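You operate a simulated robot arm through the tools that you are given. There is no shell and no other tool.

The job below is to be done with a simulated two-armed robot. You get a single attempt, and the scene is never put back.

## Task
Herd the floating cheeses to the yellow mark and top the trough up.
Fine: herd first, with the white divider, and leave it there; warm water to Full at the orange lever, shut it; the trough's black dial at mid, then pump on.

Only the result counts: the job must be done as asked and must still hold three seconds after the hand-in. Knocking over, shifting, dropping, spilling or breaking anything else fails it.

## Robot
Two 7-joint arms with two-finger parallel grippers on one trunk that stands fixed in place. Base frame: the origin is at the foot of the trunk, x ahead of it, y to its left, z up; the work surface is at about z = 0.38. Lengths are in m, angles in degrees, forces in N, time in s.
The left shoulder is at [0.02, 0.17, 1.203], the right one opposite. Each reaches about 0.811 m from its shoulder. Payload 3.8 kg a hand.
Tool frame (each hand has its own): the origin (TCP) lies between the finger pads and is the grasp point; the fingertips stand 0.03 m ahead of it; z points along the fingers, y is the line along which they close. Largest opening 0.11 m; finger width 0.02, thickness 0.01; the body of the gripper, 0.048 by 0.112 m, starts 0.055 m behind the TCP.
Orientation is that of the tool frame in the base frame, as a unit quaternion [x, y, z, w]. With the fingers straight down and closing along the base's y, the tool's x points along the base's -x, its y along +y and its z along -z.

## Interface
- The arms move only by the tool send_rows. It takes "left_deltas", "right_deltas" or both (then of equal length, played together; a hand with none holds still); each is a list of rows, each an object (a shift or turn left out is 0, a gripper value left out holds the last) with "jaw": the finger opening in mm, from 0 to 110; "travel": the shift along the tool's x, y, z in mm, a list of three; "rot": the turn, a rotation vector about the tool's x, y, z in degrees, a list of three. In form: [{"jaw": jaw, "travel": [tx, ty, tz], "rot": [wx, wy, wz]}, ...]. A call has 1 to 20 rows; each row is the pose to reach, as a shift and turn from the pose commanded when the call began, along the tool's axes at that moment. Each row takes 0.2 s and may step no farther than 0.05 m and 8.6 degrees from the row before; otherwise, or with a gripper value out of range, the whole call is refused. Where a pose cannot be reached the arm comes as near as it can. A force on the tool above 90 N (or 10 N above the force at the start of the call, whichever is more), or a blocked arm, ends the call early, and 0.2 s more pass. The fingers move at their own pace (about 0.072 m/s each) and stop on an object; they squeeze with about 34 N. The grip force told is the motor's: it shows also when the fingers shut on nothing. Time passes only in rows, and 0.2 s behind the last, so rows that repeat a pose let the fingers close. It gives the time, the measured TCP pose, the force on the tool (base axes), the opening and the grip force at its end, in the units of the frame above (readings bear some noise), with the torque about the TCP (base axes, N m) and any sound that the robot's microphone picked up.
- Cameras (640 x 400 px; columns grow to the right, rows downward): "scene" is now at [0.0836, -0.0594, 1.3525]; the picture's right is [-0.70, -0.71, 0.00], its down [-0.42, 0.41, -0.81] and it looks along [0.58, -0.57, -0.59] (base axes); focal length 234 px, centre (320, 200). "left" rides on the left gripper at [0.072, -0.017, -0.103] in its tool frame; the picture's right is [0.23, 0.97, 0.00], its down [-0.76, 0.18, -0.62] and it looks along [-0.61, 0.14, 0.78] (tool axes); focal length 222 px, centre (320, 200). "right" rides on the right gripper at [0.072, 0.017, -0.103] in its tool frame; the picture's right is [-0.23, 0.97, 0.00], its down [-0.76, -0.18, -0.62] and it looks along [-0.61, -0.14, 0.78] (tool axes); focal length 222 px, centre (320, 200). There is no depth. A picture from a camera that has moved, and an enlarged one, comes with that camera's place and axes in the base frame and with its lens.
- get_image(camera): a new picture of that camera. No time passes.
- raise_lower(by): moves the trunk up (or, below 0, down) by that many m; the arms and the scene camera ride with it, the base frame stays. It gives what a move gives, with no picture.
- head_to(pan, tilt): turns the head with the scene camera to pan (to the left, within 80 degrees either way) and tilt (down, from -29 to 69), counted from straight ahead of the robot. It gives what a move gives.
- zoom(camera, box): a new picture of the part [left, top, right, bottom] of that camera's present view, enlarged. No time passes.
- hand_in(): hands the job in; it is judged then, once.

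Nothing tells you positions but the pictures and the camera data. Unless the task says otherwise, let go and move clear before handing in.

The tools are called as a command line: name --argument value ..., lists and objects as JSON in quotes. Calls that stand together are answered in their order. send_rows: Moves the arms, as the interface text tells. Its arguments: {"type":"object","properties":{"left_deltas":{"type":"array","items":{"type":"object","properties":{"jaw":{"type":"number"},"travel":{"type":"array","items":{"type":"number"}},"rot":{"type":"array","items":{"type":"number"}}}}},"right_deltas":{"type":"array","items":{"type":"object","properties":{"jaw":{"type":"number"},"travel":{"type":"array","items":{"type":"number"}},"rot":{"type":"array","items":{"type":"number"}}}}}},"required":[]} The other tools are called the same way: raise_lower (by) moves the trunk up or down; head_to (pan, tilt) turns the head that bears the scene camera; get_image (camera) takes a picture; zoom (camera, box) takes an enlarged picture of a part of a camera's view; hand_in () hands the job in.

At the start:

```text
time: 0.0
left_ee_pos: [0.4173, -0.065, 1.1971]
left_tcp_rot: [0.0, 1.0, -0.001, 0.0]
left_wrist_force: [-0.2, 0.3, -0.1]
left_ft_torque: [-0.03, 0.0, 0.0]
left_finger_gap: 0.1101
left_finger_force: 0.0
right_ee_pos: [0.3689, -0.4093, 1.1847]
right_tcp_rot: [0.0, 1.0, 0.001, 0.0]
right_wrist_force: [0.3, -0.8, 0.4]
right_ft_torque: [-0.01, 0.04, 0.0]
right_finger_gap: 0.1098
right_finger_force: 0.1
trunk travel left (down, up): [-0.3, 0.27]
head pan, tilt (commanded): [-44.5, 36.0]
```

scene: 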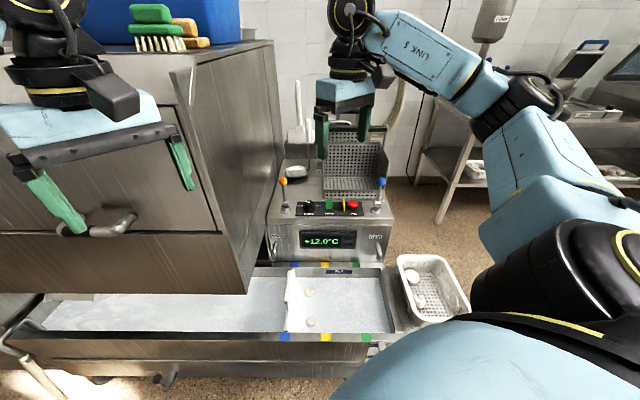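
right: 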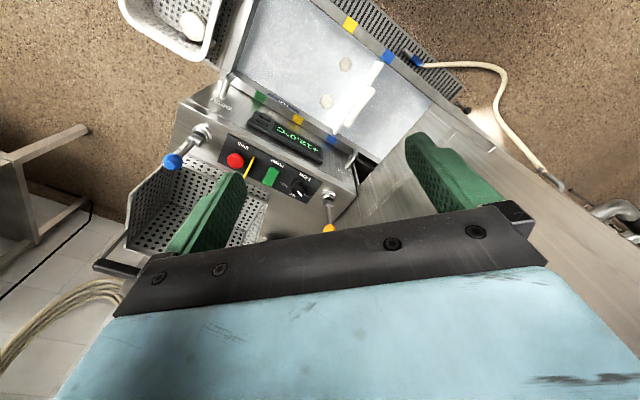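
left: 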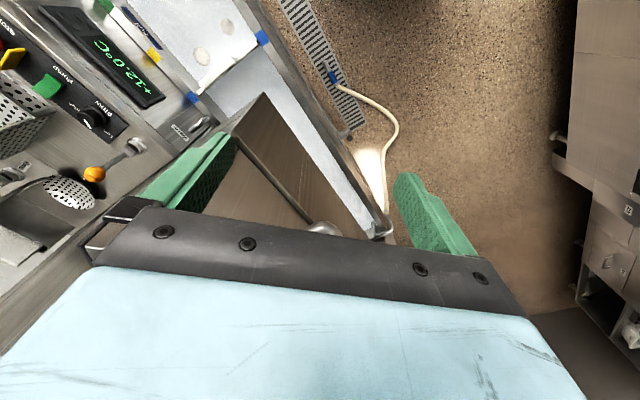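

I see a trough with a white divider, two floating cheeses, coloured marks on the rim, and a control unit with levers, a dial and buttons. I'll look closer at each before moving.

zoom --camera "scene" --box '[250, 160, 410, 260]'

zoom --camera "scene" --box '[240, 250, 400, 350]'

zoom --camera "right" --box '[160, 60, 400, 240]'

zoom --camera "left" --box '[0, 0, 280, 200]'

```text
4.00 times, centred on (330, 210) of scene
camera zoom: at [0.0836, -0.0594, 1.3525], right [-0.7, -0.71, 0.0], down [-0.42, 0.41, -0.81], along [0.58, -0.57, -0.59], focal length 936 px, centre (280, 160)
```

zoom: 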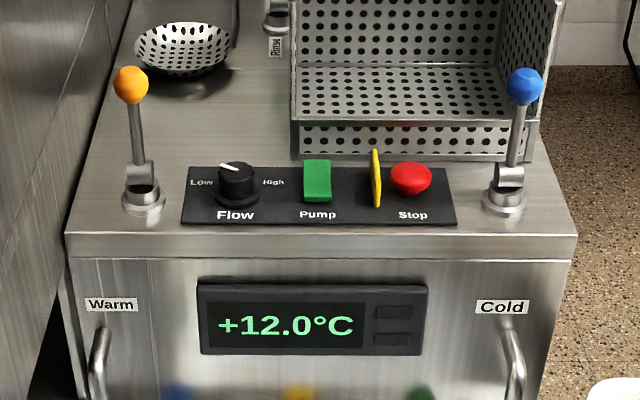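

```text
4.00 times, centred on (320, 300) of scene
camera zoom: at [0.0836, -0.0594, 1.3525], right [-0.7, -0.71, 0.0], down [-0.42, 0.41, -0.81], along [0.58, -0.57, -0.59], focal length 936 px, centre (320, -200)
```

zoom: 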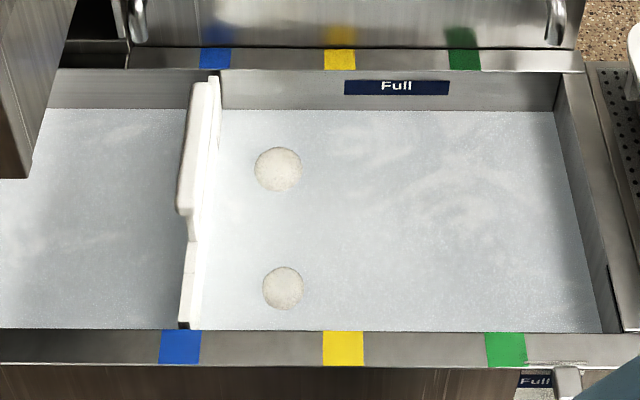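

```text
2.22 times, centred on (280, 150) of right
camera zoom: at [0.2961, -0.3927, 1.2872], right [0.23, 0.97, 0.0], down [0.76, -0.18, 0.62], along [0.61, -0.14, -0.78], focal length 494 px, centre (409, 311)
```

zoom: 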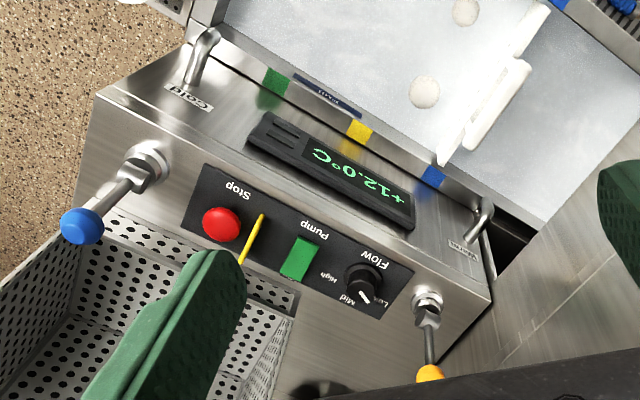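

```text
2.00 times, centred on (140, 100) of left
camera zoom: at [0.3432, -0.0819, 1.2994], right [-0.23, 0.97, 0.0], down [0.76, 0.18, 0.62], along [0.61, 0.14, -0.78], focal length 444 px, centre (680, 400)
```

zoom: 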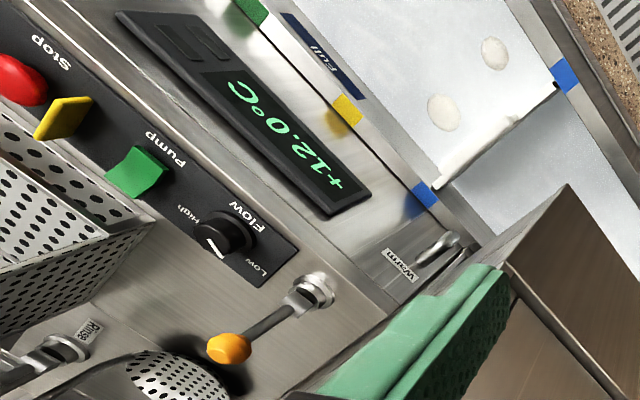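

The control panel has Flow, Pump and Stop, with an orange (Warm) lever and a blue (Cold) lever. I'll pan the head to see the rest of the trough and check for other dials or marks.

head_to --pan -30 --tilt 60

get_image --camera "scene"

head_to --pan -60 --tilt 55

get_image --camera "scene"

head_to --pan 0 --tilt 50

get_image --camera "scene"

```text
time: 0.9
left_ee_pos: [0.4172, -0.0651, 1.1954]
left_tcp_rot: [0.001, 1.0, 0.0, 0.0]
left_wrist_force: [-0.3, 0.3, -0.5]
left_ft_torque: [0.02, -0.03, -0.05]
left_finger_gap: 0.1099
left_finger_force: 0.1
right_ee_pos: [0.3686, -0.4097, 1.1847]
right_tcp_rot: [0.0, 1.0, 0.0, 0.0]
right_wrist_force: [-0.4, -0.2, -0.2]
right_ft_torque: [0.02, -0.03, 0.03]
right_finger_gap: 0.11
right_finger_force: 0.0
trunk travel left (down, up): [-0.3, 0.27]
head pan, tilt (commanded): [-30.0, 60.0]
```

```text
taken
camera scene: at [0.0789, -0.0314, 1.3197], right [-0.5, -0.87, 0.0], down [-0.75, 0.43, -0.5], along [0.43, -0.25, -0.87], focal length 234 px, centre (320, 200)
```

scene: 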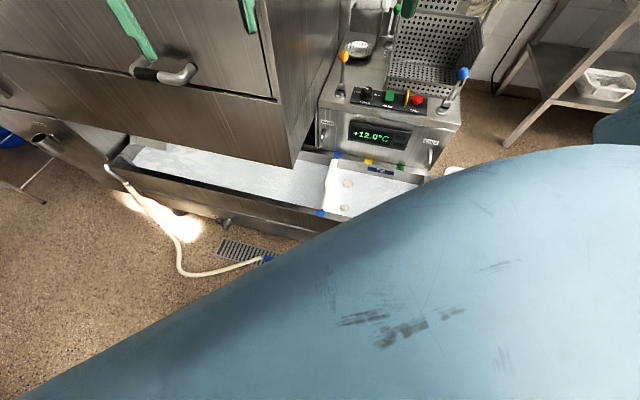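

```text
time: 1.8
left_ee_pos: [0.4174, -0.0647, 1.1957]
left_tcp_rot: [0.0, 1.0, 0.0, 0.0]
left_wrist_force: [0.2, -0.2, 0.4]
left_ft_torque: [-0.01, -0.02, -0.02]
left_finger_gap: 0.1097
left_finger_force: 0.0
right_ee_pos: [0.3697, -0.4096, 1.184]
right_tcp_rot: [0.0, 1.0, 0.0, 0.0]
right_wrist_force: [0.2, -0.4, -0.6]
right_ft_torque: [0.01, 0.02, -0.01]
right_finger_gap: 0.11
right_finger_force: 0.0
trunk travel left (down, up): [-0.3, 0.27]
head pan, tilt (commanded): [-60.0, 55.0]
```

```text
taken
camera scene: at [0.0573, -0.0604, 1.3257], right [-0.87, -0.5, 0.0], down [-0.41, 0.71, -0.57], along [0.29, -0.5, -0.82], focal length 234 px, centre (320, 200)
```

scene: 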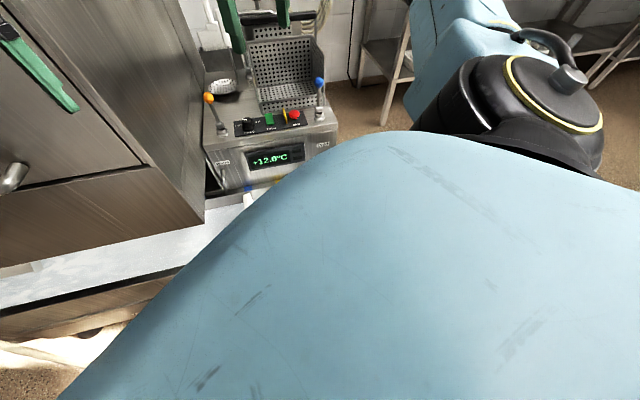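

```text
time: 3.1
left_ee_pos: [0.4168, -0.0655, 1.1963]
left_tcp_rot: [0.0, 1.0, 0.0, 0.001]
left_wrist_force: [0.4, -0.4, 0.0]
left_ft_torque: [0.03, 0.01, 0.01]
left_finger_gap: 0.11
left_finger_force: 0.1
right_ee_pos: [0.3689, -0.4088, 1.1839]
right_tcp_rot: [0.0, 1.0, -0.001, 0.0]
right_wrist_force: [-0.5, 0.4, 0.2]
right_ft_torque: [-0.01, -0.02, 0.0]
right_finger_gap: 0.1102
right_finger_force: 0.0
trunk travel left (down, up): [-0.3, 0.27]
head pan, tilt (commanded): [0.0, 50.0]
```

```text
taken
camera scene: at [0.0982, 0.0019, 1.3322], right [0.0, -1.0, 0.0], down [-0.77, 0.0, -0.64], along [0.64, 0.0, -0.77], focal length 234 px, centre (320, 200)
```

scene: 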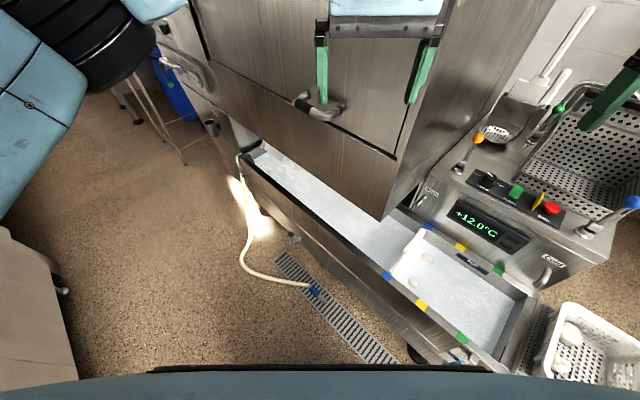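

I estimate the trough rim at z≈0.54, the orange ball near (0.68, -0.46, 0.92), and the divider sitting at the blue marks. Next I'll zoom on the divider and its handle.

zoom --camera "right" --box '[280, 10, 460, 120]'

zoom --camera "left" --box '[120, 0, 280, 100]'

zoom --camera "scene" --box '[360, 200, 540, 380]'

zoom --camera "scene" --box '[180, 0, 460, 180]'

```text
3.56 times, centred on (370, 65) of right
camera zoom: at [0.2962, -0.3927, 1.2872], right [0.23, 0.97, 0.0], down [0.76, -0.18, 0.62], along [0.61, -0.14, -0.78], focal length 790 px, centre (142, 680)
```

zoom: 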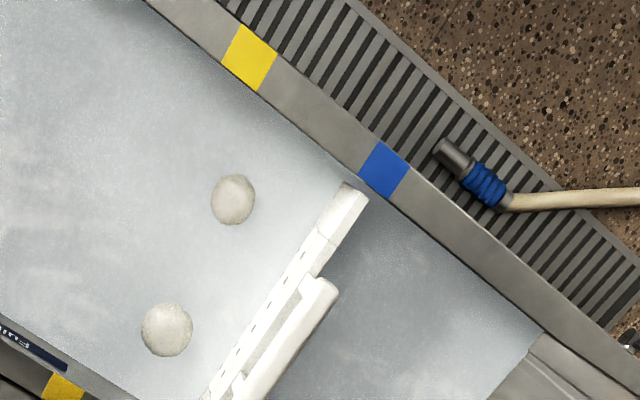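

```text
4.00 times, centred on (200, 50) of left
camera zoom: at [0.3432, -0.0819, 1.2994], right [-0.23, 0.97, 0.0], down [0.76, 0.18, 0.62], along [0.61, 0.14, -0.78], focal length 888 px, centre (800, 800)
```

zoom: 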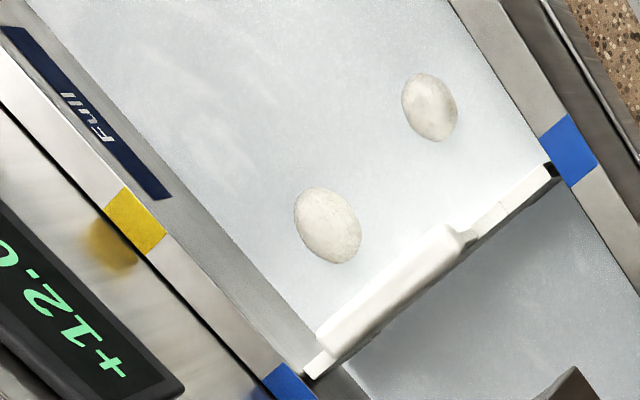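

```text
2.22 times, centred on (450, 290) of scene
camera zoom: at [0.0982, 0.0019, 1.3322], right [0.0, -1.0, 0.0], down [-0.77, 0.0, -0.64], along [0.64, 0.0, -0.77], focal length 520 px, centre (31, 0)
```

zoom: 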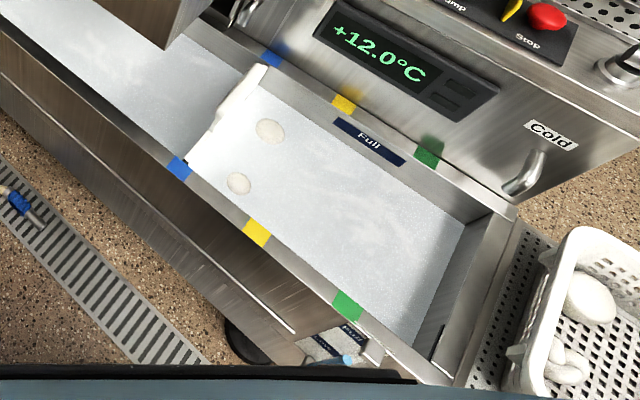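

```text
2.22 times, centred on (320, 90) of scene
camera zoom: at [0.0982, 0.0019, 1.3322], right [0.0, -1.0, 0.0], down [-0.77, 0.0, -0.64], along [0.64, 0.0, -0.77], focal length 520 px, centre (320, 444)
```

zoom: 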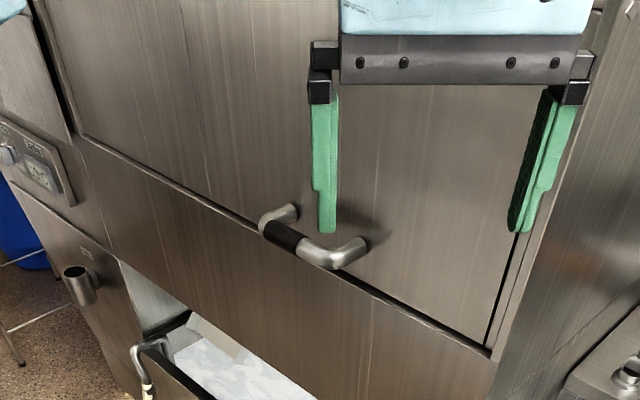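

The divider's raised grip is near (0.52, -0.33, 0.60), the trough runs at about 45°, and blue to yellow is about 0.134 m. The cabinet face is near the left hand, so I'll draw that hand back before lowering the trunk.

send_rows --left_deltas '[{"travel": [30, 30, 0]}, {"travel": [60, 60, 0]}, {"travel": [90, 90, 0]}, {"travel": [110, 120, 0]}, {"travel": [110, 120, 0]}]'

get_image --camera "left"

get_image --camera "scene"

```text
time: 4.3
left_ee_pos: [0.3073, 0.0545, 1.1938]
left_tcp_rot: [0.0, 1.0, 0.0, 0.0]
left_wrist_force: [0.3, 0.4, 0.2]
left_ft_torque: [0.02, -0.01, 0.0]
left_finger_gap: 0.11
left_finger_force: 0.1
right_ee_pos: [0.3676, -0.4099, 1.1845]
right_tcp_rot: [0.0, 1.0, 0.0, -0.001]
right_wrist_force: [-0.3, 0.2, -0.5]
right_ft_torque: [0.04, -0.01, 0.03]
right_finger_gap: 0.1101
right_finger_force: 0.0
trunk travel left (down, up): [-0.3, 0.27]
head pan, tilt (commanded): [0.0, 50.0]
```

```text
taken
camera left: at [0.2334, 0.0375, 1.2981], right [-0.23, 0.97, 0.0], down [0.76, 0.18, 0.62], along [0.61, 0.14, -0.78], focal length 222 px, centre (320, 200)
```

left: 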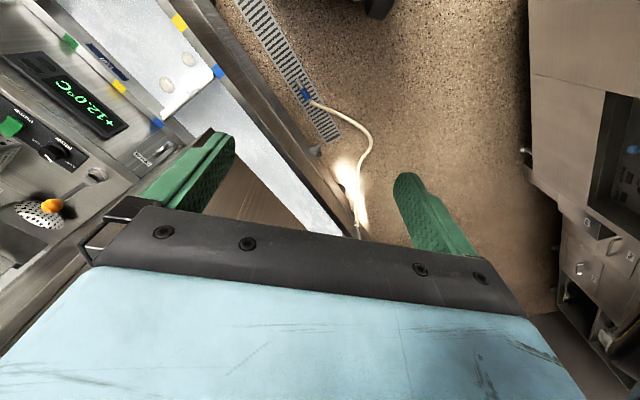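

```text
taken
camera scene: at [0.0983, 0.0017, 1.3322], right [0.0, -1.0, 0.0], down [-0.77, 0.0, -0.64], along [0.64, 0.0, -0.77], focal length 234 px, centre (320, 200)
```

scene: 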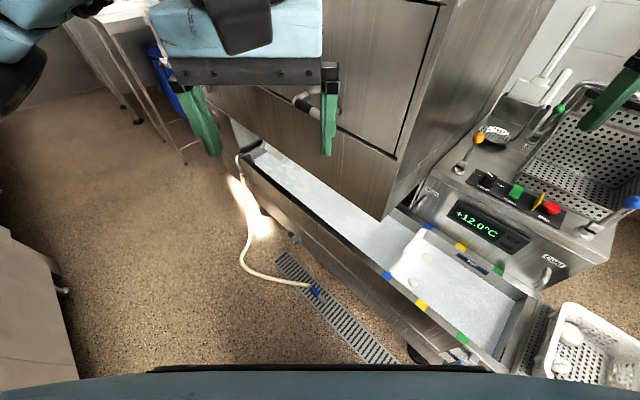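

The left hand is now well clear of the cabinet. I'll lower the trunk so the right arm can reach the trough and the panel.

raise_lower --by -0.2

get_image --camera "right"

head_to --pan -44.5 --tilt 36

get_image --camera "scene"

```text
time: 6.5
left_ee_pos: [0.3069, 0.0543, 0.9938]
left_tcp_rot: [0.0, 1.0, 0.0, 0.0]
left_wrist_force: [-0.3, 1.7, -0.6]
left_ft_torque: [0.01, -0.03, -0.01]
left_finger_gap: 0.11
left_finger_force: 0.1
right_ee_pos: [0.3684, -0.4095, 0.9846]
right_tcp_rot: [-0.001, 1.0, 0.0, -0.001]
right_wrist_force: [0.5, -0.6, -0.2]
right_ft_torque: [0.01, 0.0, -0.02]
right_finger_gap: 0.11
right_finger_force: 0.0
trunk travel left (down, up): [-0.1, 0.47]
head pan, tilt (commanded): [0.0, 50.0]
```

```text
taken
camera right: at [0.2961, -0.3927, 1.0874], right [0.23, 0.97, 0.0], down [0.76, -0.18, 0.62], along [0.61, -0.14, -0.78], focal length 222 px, centre (320, 200)
```

right: 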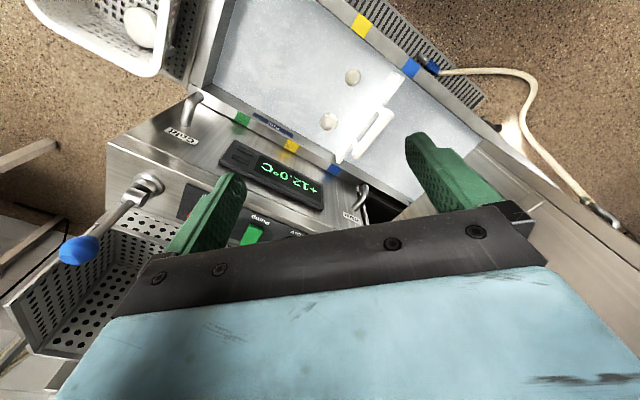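

```text
time: 7.6
left_ee_pos: [0.3071, 0.0545, 0.9942]
left_tcp_rot: [0.0, 1.0, 0.0, 0.0]
left_wrist_force: [0.1, -0.3, 0.6]
left_ft_torque: [-0.01, -0.02, 0.01]
left_finger_gap: 0.1101
left_finger_force: 0.1
right_ee_pos: [0.369, -0.4091, 0.9839]
right_tcp_rot: [-0.001, 1.0, 0.001, -0.001]
right_wrist_force: [0.3, 0.4, -0.3]
right_ft_torque: [-0.03, 0.01, -0.04]
right_finger_gap: 0.11
right_finger_force: 0.1
trunk travel left (down, up): [-0.1, 0.47]
head pan, tilt (commanded): [-44.5, 36.0]
```

```text
taken
camera scene: at [0.0837, -0.0593, 1.1524], right [-0.7, -0.71, 0.0], down [-0.42, 0.41, -0.81], along [0.58, -0.57, -0.59], focal length 234 px, centre (320, 200)
```

scene: 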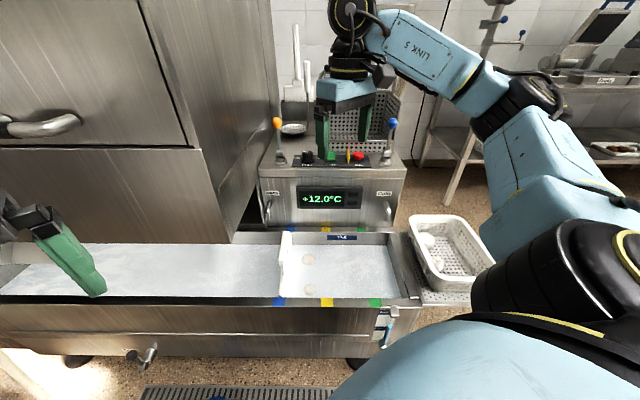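

The camera is 0.2 m lower now, which gives me a second viewpoint to measure from. I'll zoom on the trough, the panel, and the fitting at the trough's near-right corner.

zoom --camera "scene" --box '[240, 220, 400, 320]'

zoom --camera "scene" --box '[350, 290, 430, 350]'

zoom --camera "scene" --box '[250, 105, 410, 205]'

zoom --camera "right" --box '[280, 60, 440, 160]'

```text
4.00 times, centred on (320, 270) of scene
camera zoom: at [0.0837, -0.0593, 1.1524], right [-0.7, -0.71, 0.0], down [-0.42, 0.41, -0.81], along [0.58, -0.57, -0.59], focal length 936 px, centre (320, -80)
```

zoom: 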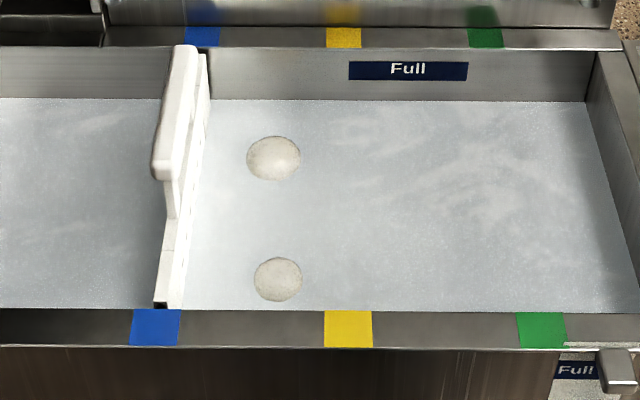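

```text
6.67 times, centred on (390, 320) of scene
camera zoom: at [0.0837, -0.0593, 1.1524], right [-0.7, -0.71, 0.0], down [-0.42, 0.41, -0.81], along [0.58, -0.57, -0.59], focal length 1560 px, centre (-147, -600)
```

zoom: 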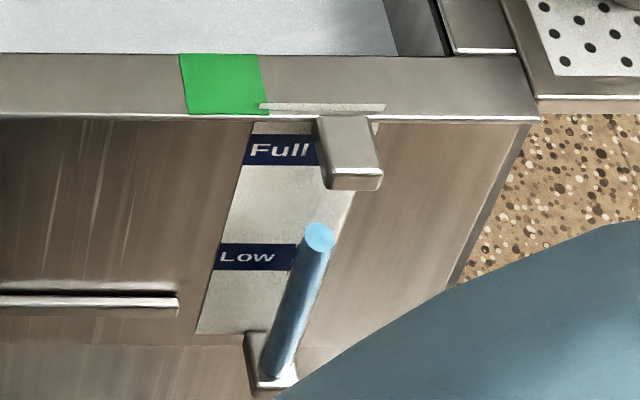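

```text
4.00 times, centred on (330, 155) of scene
camera zoom: at [0.0837, -0.0593, 1.1524], right [-0.7, -0.71, 0.0], down [-0.42, 0.41, -0.81], along [0.58, -0.57, -0.59], focal length 936 px, centre (280, 380)
```

zoom: 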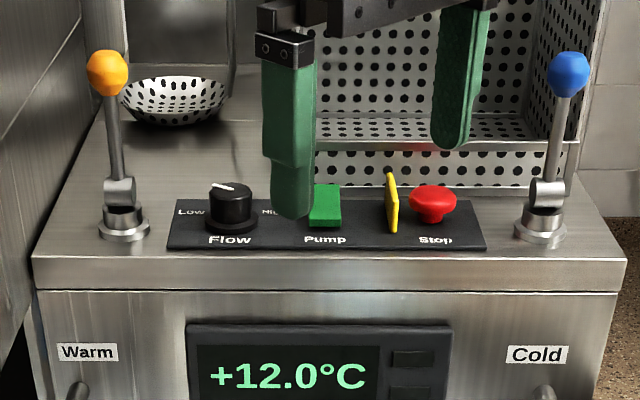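

```text
4.00 times, centred on (360, 110) of right
camera zoom: at [0.2961, -0.3927, 1.0872], right [0.23, 0.97, 0.0], down [0.76, -0.18, 0.62], along [0.61, -0.14, -0.78], focal length 888 px, centre (160, 560)
```

zoom: 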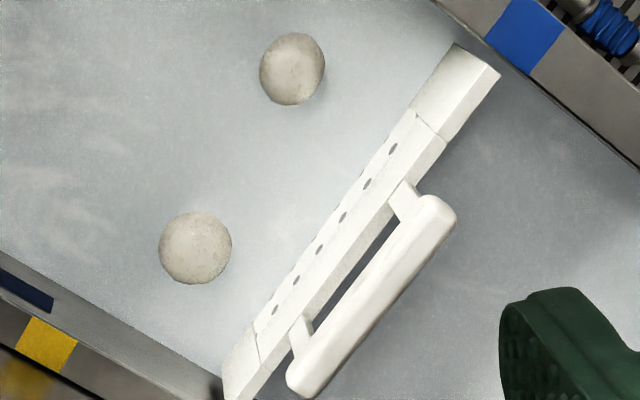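

The divider has a raised D-shaped bar on two posts, about z≈0.64, with its length along the cross-trough direction. The near corner has a Low/Full sight gauge with a blue float rod. I'll bring the right hand near the divider, turned 45° so the fingers close along the trough, and look again.

send_rows --right_deltas '[{"travel": [-7, 26, 31], "rot": [0, 0, 7.5]}, {"travel": [-14, 51, 61], "rot": [0, 0, 15]}, {"travel": [-21, 77, 92], "rot": [0, 0, 22.5]}, {"travel": [-27, 103, 123], "rot": [0, 0, 30]}, {"travel": [-34, 128, 153], "rot": [0, 0, 37.5]}, {"travel": [-41, 154, 184], "rot": [0, 0, 45]}, {"travel": [-41, 154, 184], "rot": [0, 0, 45]}]'

get_image --camera "right"

get_image --camera "scene"

```text
time: 9.2
left_ee_pos: [0.3083, 0.0547, 0.9944]
left_tcp_rot: [0.0, 1.0, 0.0, 0.0]
left_wrist_force: [0.1, -0.5, 0.3]
left_ft_torque: [-0.01, 0.0, -0.02]
left_finger_gap: 0.1102
left_finger_force: 0.1
right_ee_pos: [0.4092, -0.2558, 0.7997]
right_tcp_rot: [0.384, 0.924, -0.001, 0.0]
right_wrist_force: [-0.7, 0.3, -0.8]
right_ft_torque: [0.01, 0.02, -0.03]
right_finger_gap: 0.11
right_finger_force: 0.0
trunk travel left (down, up): [-0.1, 0.47]
head pan, tilt (commanded): [-44.5, 36.0]
```

```text
taken
camera right: at [0.3704, -0.1919, 0.9032], right [0.85, 0.53, 0.0], down [0.41, -0.66, 0.62], along [0.33, -0.53, -0.78], focal length 222 px, centre (320, 200)
```

right: 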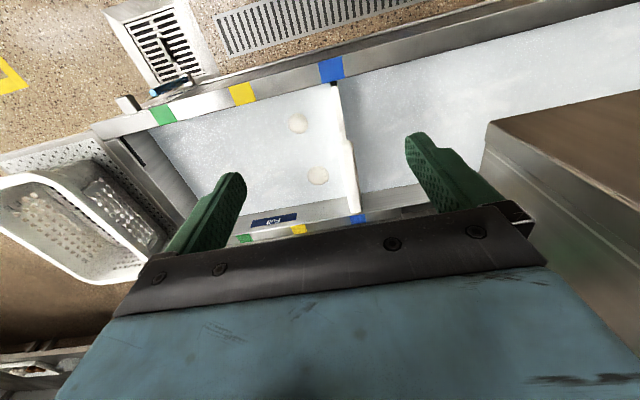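

```text
taken
camera scene: at [0.0837, -0.0592, 1.1525], right [-0.7, -0.71, 0.0], down [-0.42, 0.41, -0.81], along [0.58, -0.57, -0.59], focal length 234 px, centre (320, 200)
```

scene: 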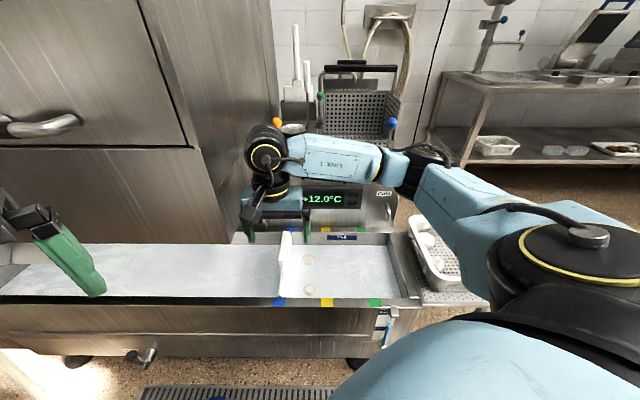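

The hand is turned correctly and the divider sits in view between the fingers. I'll zoom in for a precise fix on the bar.

zoom --camera "right" --box '[240, 50, 440, 230]'

zoom --camera "scene" --box '[220, 180, 380, 310]'

```text
2.22 times, centred on (340, 140) of right
camera zoom: at [0.3704, -0.1919, 0.9032], right [0.85, 0.53, 0.0], down [0.41, -0.66, 0.62], along [0.33, -0.53, -0.78], focal length 494 px, centre (276, 333)
```

zoom: 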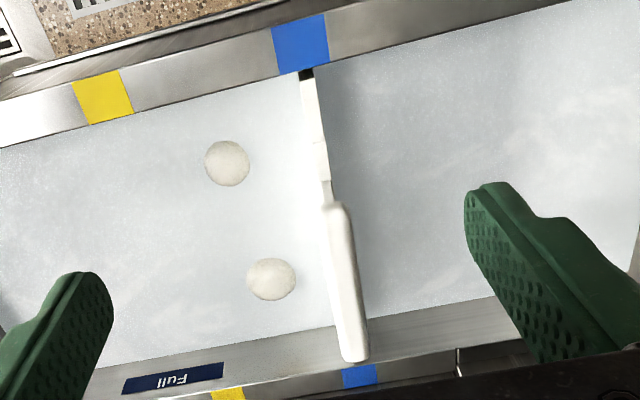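

```text
3.08 times, centred on (300, 245) of scene
camera zoom: at [0.0837, -0.0592, 1.1525], right [-0.7, -0.71, 0.0], down [-0.42, 0.41, -0.81], along [0.58, -0.57, -0.59], focal length 720 px, centre (382, 62)
```

zoom: 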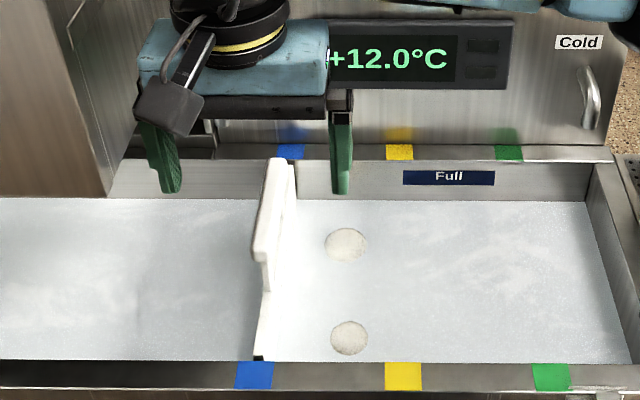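

Both cameras agree: bar centre at about (x 0.504, y -0.319), with the top near z 0.637 and the board lined up with blue. I'll move over it with the jaws at 60 mm and stop above to check.

send_rows --right_deltas '[{"jaw": 60, "travel": [-28, 6, 10]}, {"travel": [-56, 11, 25]}, {"travel": [-84, 17, 40]}, {"travel": [-112, 22.5, 55]}, {"travel": [-112, 22.5, 90]}, {"travel": [-112, 22.5, 90]}]'

get_image --camera "right"

zoom --camera "scene" --box '[220, 180, 380, 310]'

```text
time: 10.6
left_ee_pos: [0.3068, 0.054, 0.9944]
left_tcp_rot: [0.0, 1.0, 0.001, 0.0]
left_wrist_force: [0.3, 1.2, -0.9]
left_ft_torque: [0.01, -0.01, -0.04]
left_finger_gap: 0.1102
left_finger_force: 0.0
right_ee_pos: [0.5048, -0.3186, 0.7095]
right_tcp_rot: [0.382, 0.924, 0.0, 0.0]
right_wrist_force: [0.4, 0.0, -0.4]
right_ft_torque: [0.01, 0.01, -0.05]
right_finger_gap: 0.0597
right_finger_force: 0.1
trunk travel left (down, up): [-0.1, 0.47]
head pan, tilt (commanded): [-44.5, 36.0]
```

```text
taken
camera right: at [0.4649, -0.2549, 0.8132], right [0.85, 0.53, 0.0], down [0.41, -0.66, 0.62], along [0.33, -0.53, -0.78], focal length 222 px, centre (320, 200)
```

right: 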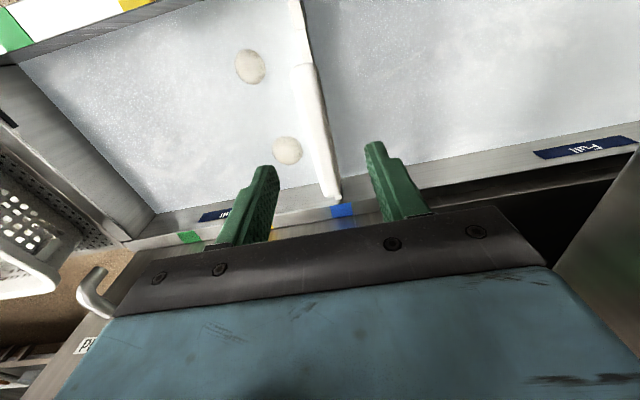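

```text
3.08 times, centred on (300, 245) of scene
camera zoom: at [0.0836, -0.0594, 1.1525], right [-0.7, -0.71, 0.0], down [-0.42, 0.41, -0.81], along [0.58, -0.57, -0.59], focal length 720 px, centre (382, 62)
```

zoom: 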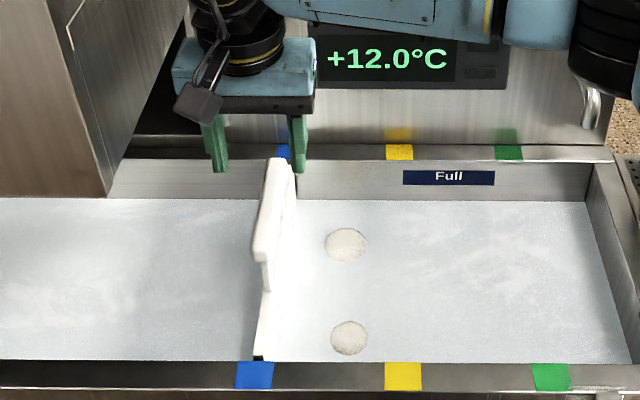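

The finger axis is centred on the bar across its thickness, and about 8 mm short along its length. I'll correct that, go down to grip height and close on the bar.

send_rows --right_deltas '[{"travel": [-8, 0, 20]}, {"travel": [-8, 0, 45]}, {"travel": [-8, 0, 65]}, {"travel": [-8, 0, 78]}, {"travel": [-8, 0, 78]}]'

get_image --camera "right"

zoom --camera "scene" --box '[220, 180, 380, 310]'

```text
time: 11.8
left_ee_pos: [0.3073, 0.0543, 0.9936]
left_tcp_rot: [0.0, 1.0, 0.0, 0.0]
left_wrist_force: [0.2, 0.5, 0.1]
left_ft_torque: [-0.02, 0.01, 0.0]
left_finger_gap: 0.1099
left_finger_force: 0.0
right_ee_pos: [0.51, -0.3244, 0.6323]
right_tcp_rot: [0.383, 0.924, -0.001, 0.0]
right_wrist_force: [0.3, -0.1, -1.2]
right_ft_torque: [0.0, -0.01, 0.02]
right_finger_gap: 0.0602
right_finger_force: 0.0
trunk travel left (down, up): [-0.1, 0.47]
head pan, tilt (commanded): [-44.5, 36.0]
```

```text
taken
camera right: at [0.4704, -0.2605, 0.7349], right [0.85, 0.53, 0.0], down [0.41, -0.66, 0.62], along [0.33, -0.53, -0.78], focal length 222 px, centre (320, 200)
```

right: 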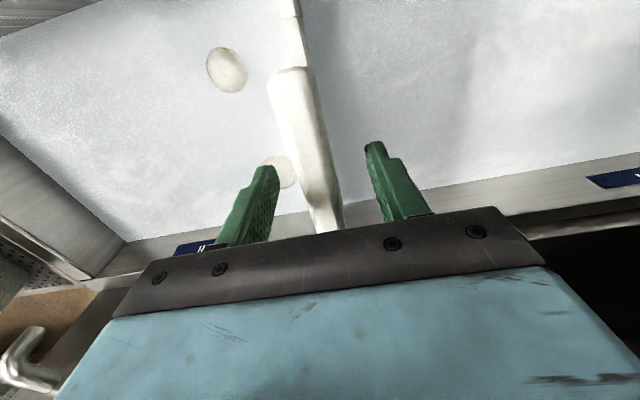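

```text
3.08 times, centred on (300, 245) of scene
camera zoom: at [0.0836, -0.0593, 1.1525], right [-0.7, -0.71, 0.0], down [-0.42, 0.41, -0.81], along [0.58, -0.57, -0.59], focal length 720 px, centre (382, 62)
```

zoom: 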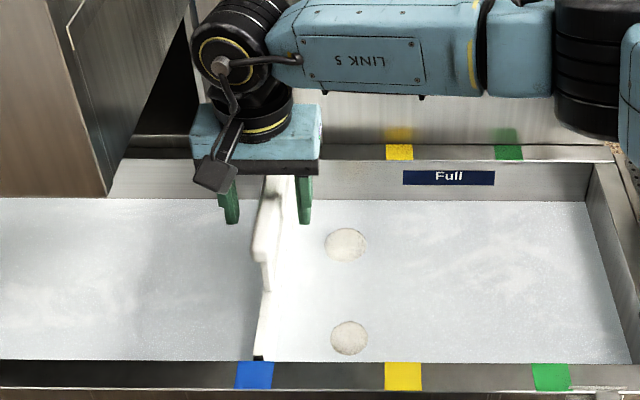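

The fingers straddle the bar evenly. I'll close on it now.

send_rows --right_deltas '[{"jaw": 0}, {"jaw": 0}, {"jaw": 0}]'

get_image --camera "right"

zoom --camera "scene" --box '[220, 180, 380, 310]'

```text
time: 12.6
left_ee_pos: [0.3062, 0.0554, 0.9936]
left_tcp_rot: [0.0, 1.0, 0.0, 0.0]
left_wrist_force: [-0.2, 0.0, 0.4]
left_ft_torque: [0.01, -0.03, 0.0]
left_finger_gap: 0.1101
left_finger_force: 0.0
right_ee_pos: [0.5094, -0.3242, 0.6329]
right_tcp_rot: [0.383, 0.924, 0.0, -0.001]
right_wrist_force: [-1.8, -0.6, 0.7]
right_ft_torque: [-0.28, 0.17, -0.06]
right_finger_gap: 0.0219
right_finger_force: 34.2
trunk travel left (down, up): [-0.1, 0.47]
head pan, tilt (commanded): [-44.5, 36.0]
```

```text
taken
camera right: at [0.4703, -0.2606, 0.7351], right [0.85, 0.53, 0.0], down [0.41, -0.66, 0.62], along [0.33, -0.53, -0.78], focal length 222 px, centre (320, 200)
```

right: 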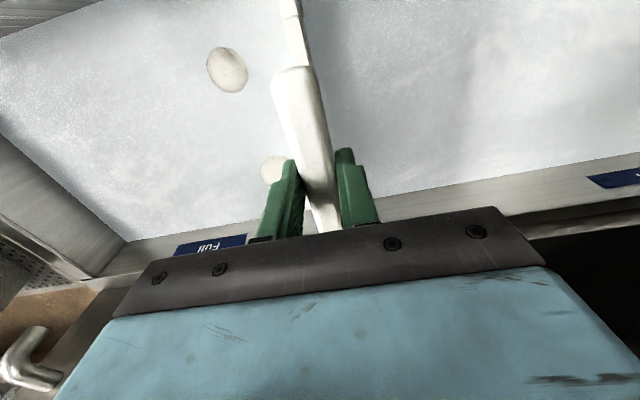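

```text
3.08 times, centred on (300, 245) of scene
camera zoom: at [0.0835, -0.0594, 1.1525], right [-0.7, -0.71, 0.0], down [-0.42, 0.41, -0.81], along [0.58, -0.57, -0.59], focal length 720 px, centre (382, 62)
```

zoom: 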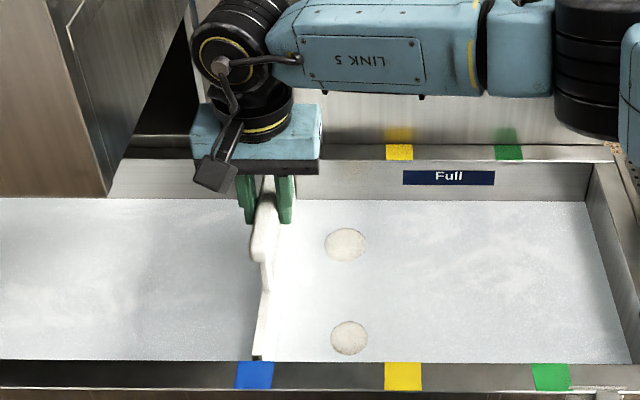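

The bar is gripped at 22 mm thick. I'll slide slowly toward yellow along the trough, checking part-way.

send_rows --right_deltas '[{"travel": [0, -4, 0]}, {"travel": [0, -10, 0]}, {"travel": [0, -16, 0]}, {"travel": [0, -22, 0]}, {"travel": [0, -28, 0]}, {"travel": [0, -34, 0]}, {"travel": [0, -40, 0]}]'

get_image --camera "scene"

zoom --camera "scene" --box '[220, 180, 380, 310]'

```text
time: 14.2
left_ee_pos: [0.308, 0.0539, 0.9947]
left_tcp_rot: [0.0, 1.0, 0.0, -0.001]
left_wrist_force: [0.7, 0.6, 0.4]
left_ft_torque: [0.02, -0.01, 0.01]
left_finger_gap: 0.1098
left_finger_force: 0.0
right_ee_pos: [0.4822, -0.3549, 0.6326]
right_tcp_rot: [0.382, 0.924, 0.0, 0.0]
right_wrist_force: [1.0, -0.3, -0.5]
right_ft_torque: [-0.14, -0.17, 0.08]
right_finger_gap: 0.0219
right_finger_force: 34.4
trunk travel left (down, up): [-0.1, 0.47]
head pan, tilt (commanded): [-44.5, 36.0]
```

```text
taken
camera scene: at [0.0838, -0.0595, 1.1524], right [-0.7, -0.71, 0.0], down [-0.42, 0.41, -0.81], along [0.58, -0.57, -0.59], focal length 234 px, centre (320, 200)
```

scene: 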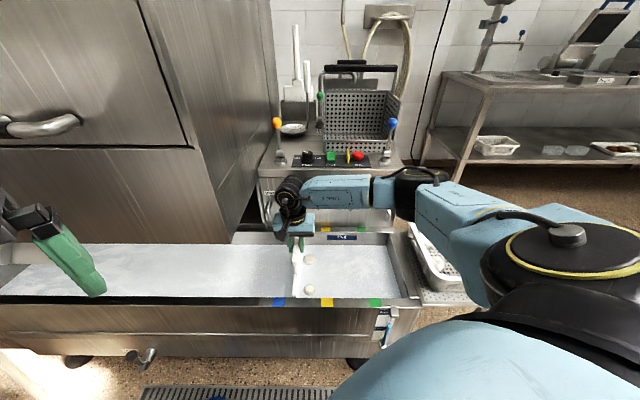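

```text
3.08 times, centred on (300, 245) of scene
camera zoom: at [0.0838, -0.0595, 1.1524], right [-0.7, -0.71, 0.0], down [-0.42, 0.41, -0.81], along [0.58, -0.57, -0.59], focal length 720 px, centre (382, 62)
```

zoom: 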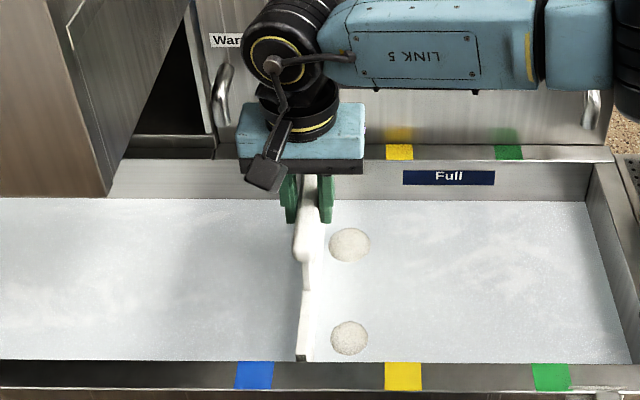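

It slides smoothly with almost no force, and the cheeses are staying ahead of it. I'll continue to yellow.

send_rows --right_deltas '[{"travel": [0, -5, 0]}, {"travel": [0, -10, 0]}, {"travel": [0, -15, 0]}, {"travel": [0, -20, 0]}, {"travel": [0, -25, 0]}, {"travel": [0, -30, 0]}, {"travel": [0, -35, 0]}, {"travel": [0, -40, 0]}, {"travel": [0, -45, 0]}, {"travel": [0, -50, 0]}, {"travel": [0, -55, 0]}, {"travel": [0, -60, 0]}, {"travel": [0, -65, 0]}, {"travel": [0, -70, 0]}, {"travel": [0, -75, 0]}, {"travel": [0, -80, 0]}, {"travel": [0, -84, 0]}]'

zoom --camera "scene" --box '[220, 180, 380, 310]'

get_image --camera "right"

```text
time: 17.8
left_ee_pos: [0.3068, 0.0536, 0.9939]
left_tcp_rot: [0.0, 1.0, 0.0, 0.0]
left_wrist_force: [-0.3, 0.1, 0.0]
left_ft_torque: [0.03, 0.0, 0.01]
left_finger_gap: 0.1096
left_finger_force: 0.1
right_ee_pos: [0.4227, -0.4116, 0.6328]
right_tcp_rot: [0.383, 0.924, 0.0, 0.0]
right_wrist_force: [-0.2, 0.2, 0.3]
right_ft_torque: [0.01, 0.04, 0.0]
right_finger_gap: 0.0216
right_finger_force: 34.1
trunk travel left (down, up): [-0.1, 0.47]
head pan, tilt (commanded): [-44.5, 36.0]
```

```text
3.08 times, centred on (300, 245) of scene
camera zoom: at [0.0839, -0.0596, 1.1524], right [-0.7, -0.71, 0.0], down [-0.42, 0.41, -0.81], along [0.58, -0.57, -0.59], focal length 720 px, centre (382, 62)
```

zoom: 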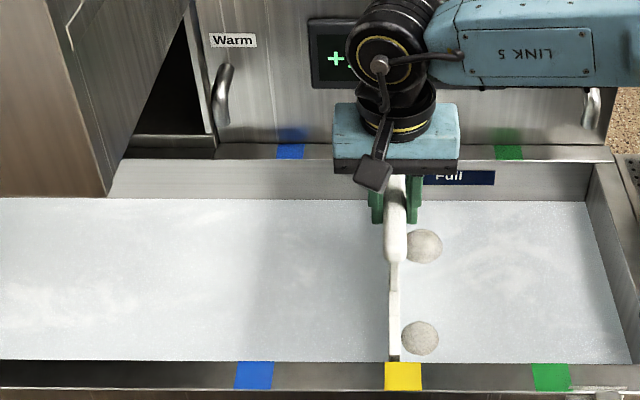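

```text
taken
camera right: at [0.3834, -0.3497, 0.7352], right [0.85, 0.53, 0.0], down [0.41, -0.66, 0.62], along [0.33, -0.53, -0.78], focal length 222 px, centre (320, 200)
```

right: 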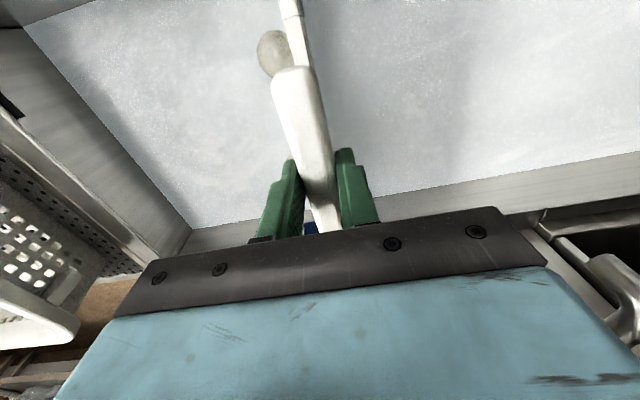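

The divider is at about p = -8 mm against yellow at about -2 mm, so it is slightly short. I'll zoom in to measure the remaining distance at both rims.

zoom --camera "scene" --box '[290, 270, 354, 310]'

zoom --camera "scene" --box '[290, 220, 354, 260]'

zoom --camera "left" --box '[80, 0, 240, 100]'

```text
10.00 times, centred on (322, 290) of scene
camera zoom: at [0.0839, -0.0596, 1.1524], right [-0.7, -0.71, 0.0], down [-0.42, 0.41, -0.81], along [0.58, -0.57, -0.59], focal length 2340 px, centre (300, -700)
```

zoom: 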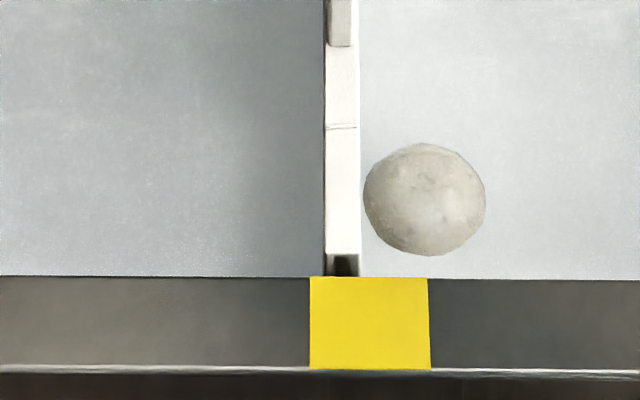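

```text
10.00 times, centred on (322, 240) of scene
camera zoom: at [0.0839, -0.0596, 1.1524], right [-0.7, -0.71, 0.0], down [-0.42, 0.41, -0.81], along [0.58, -0.57, -0.59], focal length 2340 px, centre (300, -200)
```

zoom: 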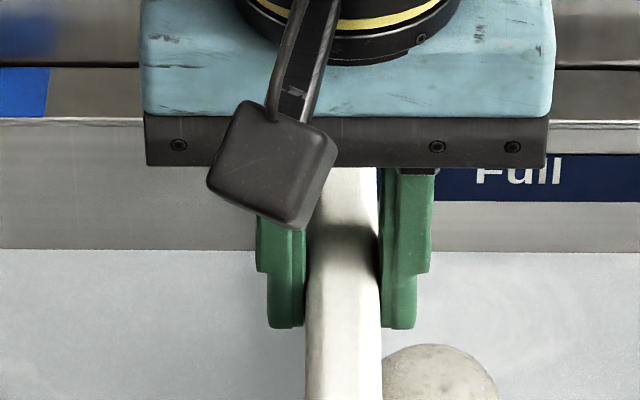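

```text
4.00 times, centred on (160, 50) of left
camera zoom: at [0.2339, 0.0372, 1.098], right [-0.23, 0.97, 0.0], down [0.76, 0.18, 0.62], along [0.61, 0.14, -0.78], focal length 888 px, centre (960, 800)
```

zoom: 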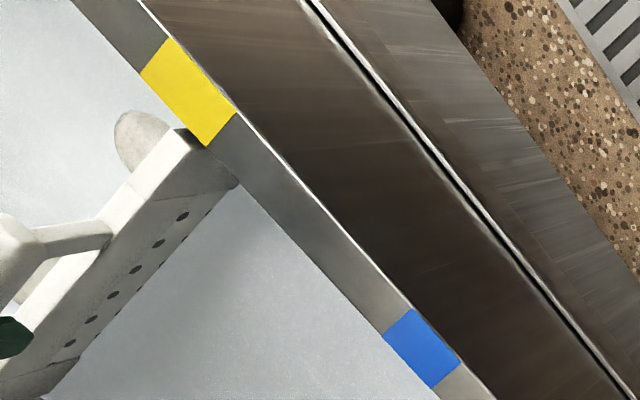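

The divider centre is about 6.5 mm short of the centre of the yellow mark. I'll nudge it that far and recheck.

send_rows --right_deltas '[{"travel": [0, -3, 0]}, {"travel": [0, -6.5, 0]}, {"travel": [0, -6.5, 0]}, {"travel": [0, -6.5, 0]}]'

zoom --camera "scene" --box '[290, 270, 354, 310]'

zoom --camera "scene" --box '[220, 180, 380, 310]'

```text
time: 18.8
left_ee_pos: [0.3072, 0.0539, 0.9938]
left_tcp_rot: [0.0, 1.0, 0.0, 0.0]
left_wrist_force: [-0.7, 0.0, 0.2]
left_ft_torque: [0.02, 0.01, 0.03]
left_finger_gap: 0.11
left_finger_force: 0.1
right_ee_pos: [0.4177, -0.4173, 0.6324]
right_tcp_rot: [0.384, 0.923, 0.001, 0.0]
right_wrist_force: [1.1, -0.2, -0.3]
right_ft_torque: [0.03, 0.06, 0.0]
right_finger_gap: 0.0215
right_finger_force: 34.3
trunk travel left (down, up): [-0.1, 0.47]
head pan, tilt (commanded): [-44.5, 36.0]
```

```text
10.00 times, centred on (322, 290) of scene
camera zoom: at [0.0838, -0.0595, 1.1524], right [-0.7, -0.71, 0.0], down [-0.42, 0.41, -0.81], along [0.58, -0.57, -0.59], focal length 2340 px, centre (300, -700)
```

zoom: 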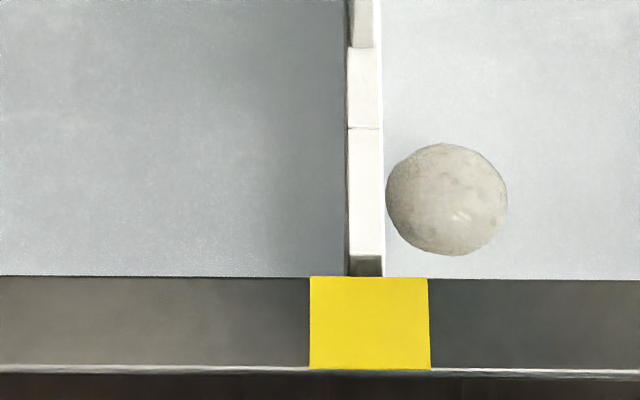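

```text
3.08 times, centred on (300, 245) of scene
camera zoom: at [0.0838, -0.0595, 1.1524], right [-0.7, -0.71, 0.0], down [-0.42, 0.41, -0.81], along [0.58, -0.57, -0.59], focal length 720 px, centre (382, 62)
```

zoom: 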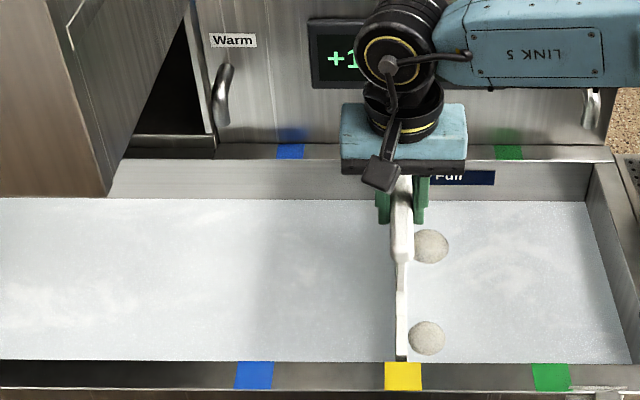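

The divider now sits at the centre of the yellow mark with both cheeses on the green side. I'll release, lift straight up, and check that it stays.

send_rows --right_deltas '[{"jaw": 30}, {"jaw": 60}, {"jaw": 60}, {"jaw": 60, "travel": [0, 0, -15]}, {"travel": [0, 0, -40]}, {"travel": [0, 0, -80]}, {"travel": [0, 0, -120]}, {"travel": [0, 0, -120]}]'

zoom --camera "scene" --box '[220, 180, 380, 310]'

get_image --camera "right"

```text
time: 20.6
left_ee_pos: [0.3056, 0.0544, 0.9946]
left_tcp_rot: [0.0, 1.0, 0.0, 0.0]
left_wrist_force: [0.1, 0.7, -1.2]
left_ft_torque: [0.0, -0.01, -0.01]
left_finger_gap: 0.1098
left_finger_force: 0.1
right_ee_pos: [0.418, -0.416, 0.7519]
right_tcp_rot: [0.383, 0.924, 0.0, 0.0]
right_wrist_force: [0.8, 0.3, -0.4]
right_ft_torque: [0.02, -0.02, 0.01]
right_finger_gap: 0.0599
right_finger_force: 0.0
trunk travel left (down, up): [-0.1, 0.47]
head pan, tilt (commanded): [-44.5, 36.0]
```

```text
3.08 times, centred on (300, 245) of scene
camera zoom: at [0.0836, -0.0593, 1.1524], right [-0.7, -0.71, 0.0], down [-0.42, 0.41, -0.81], along [0.58, -0.57, -0.59], focal length 720 px, centre (382, 62)
```

zoom: 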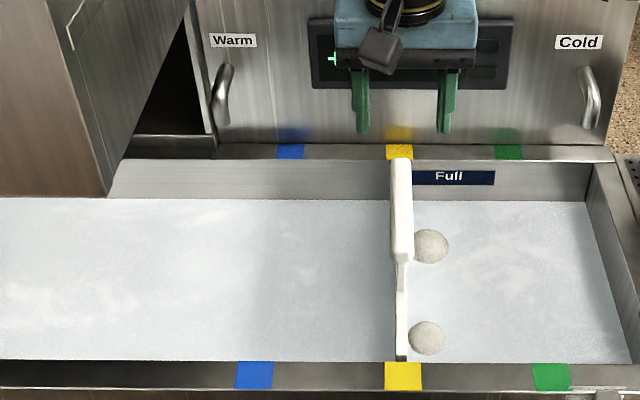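

```text
taken
camera right: at [0.3786, -0.3538, 0.8547], right [0.85, 0.53, 0.0], down [0.41, -0.66, 0.62], along [0.33, -0.53, -0.78], focal length 222 px, centre (320, 200)
```

right: 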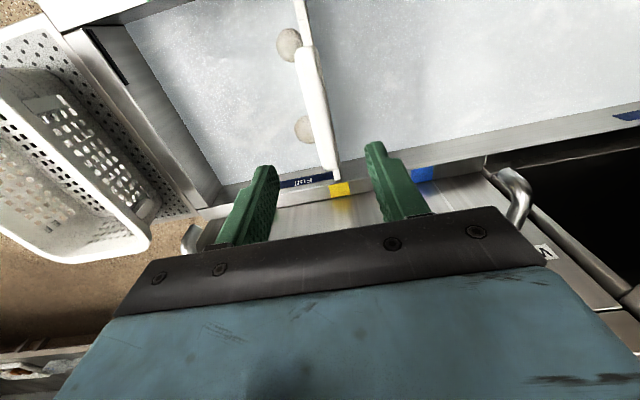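

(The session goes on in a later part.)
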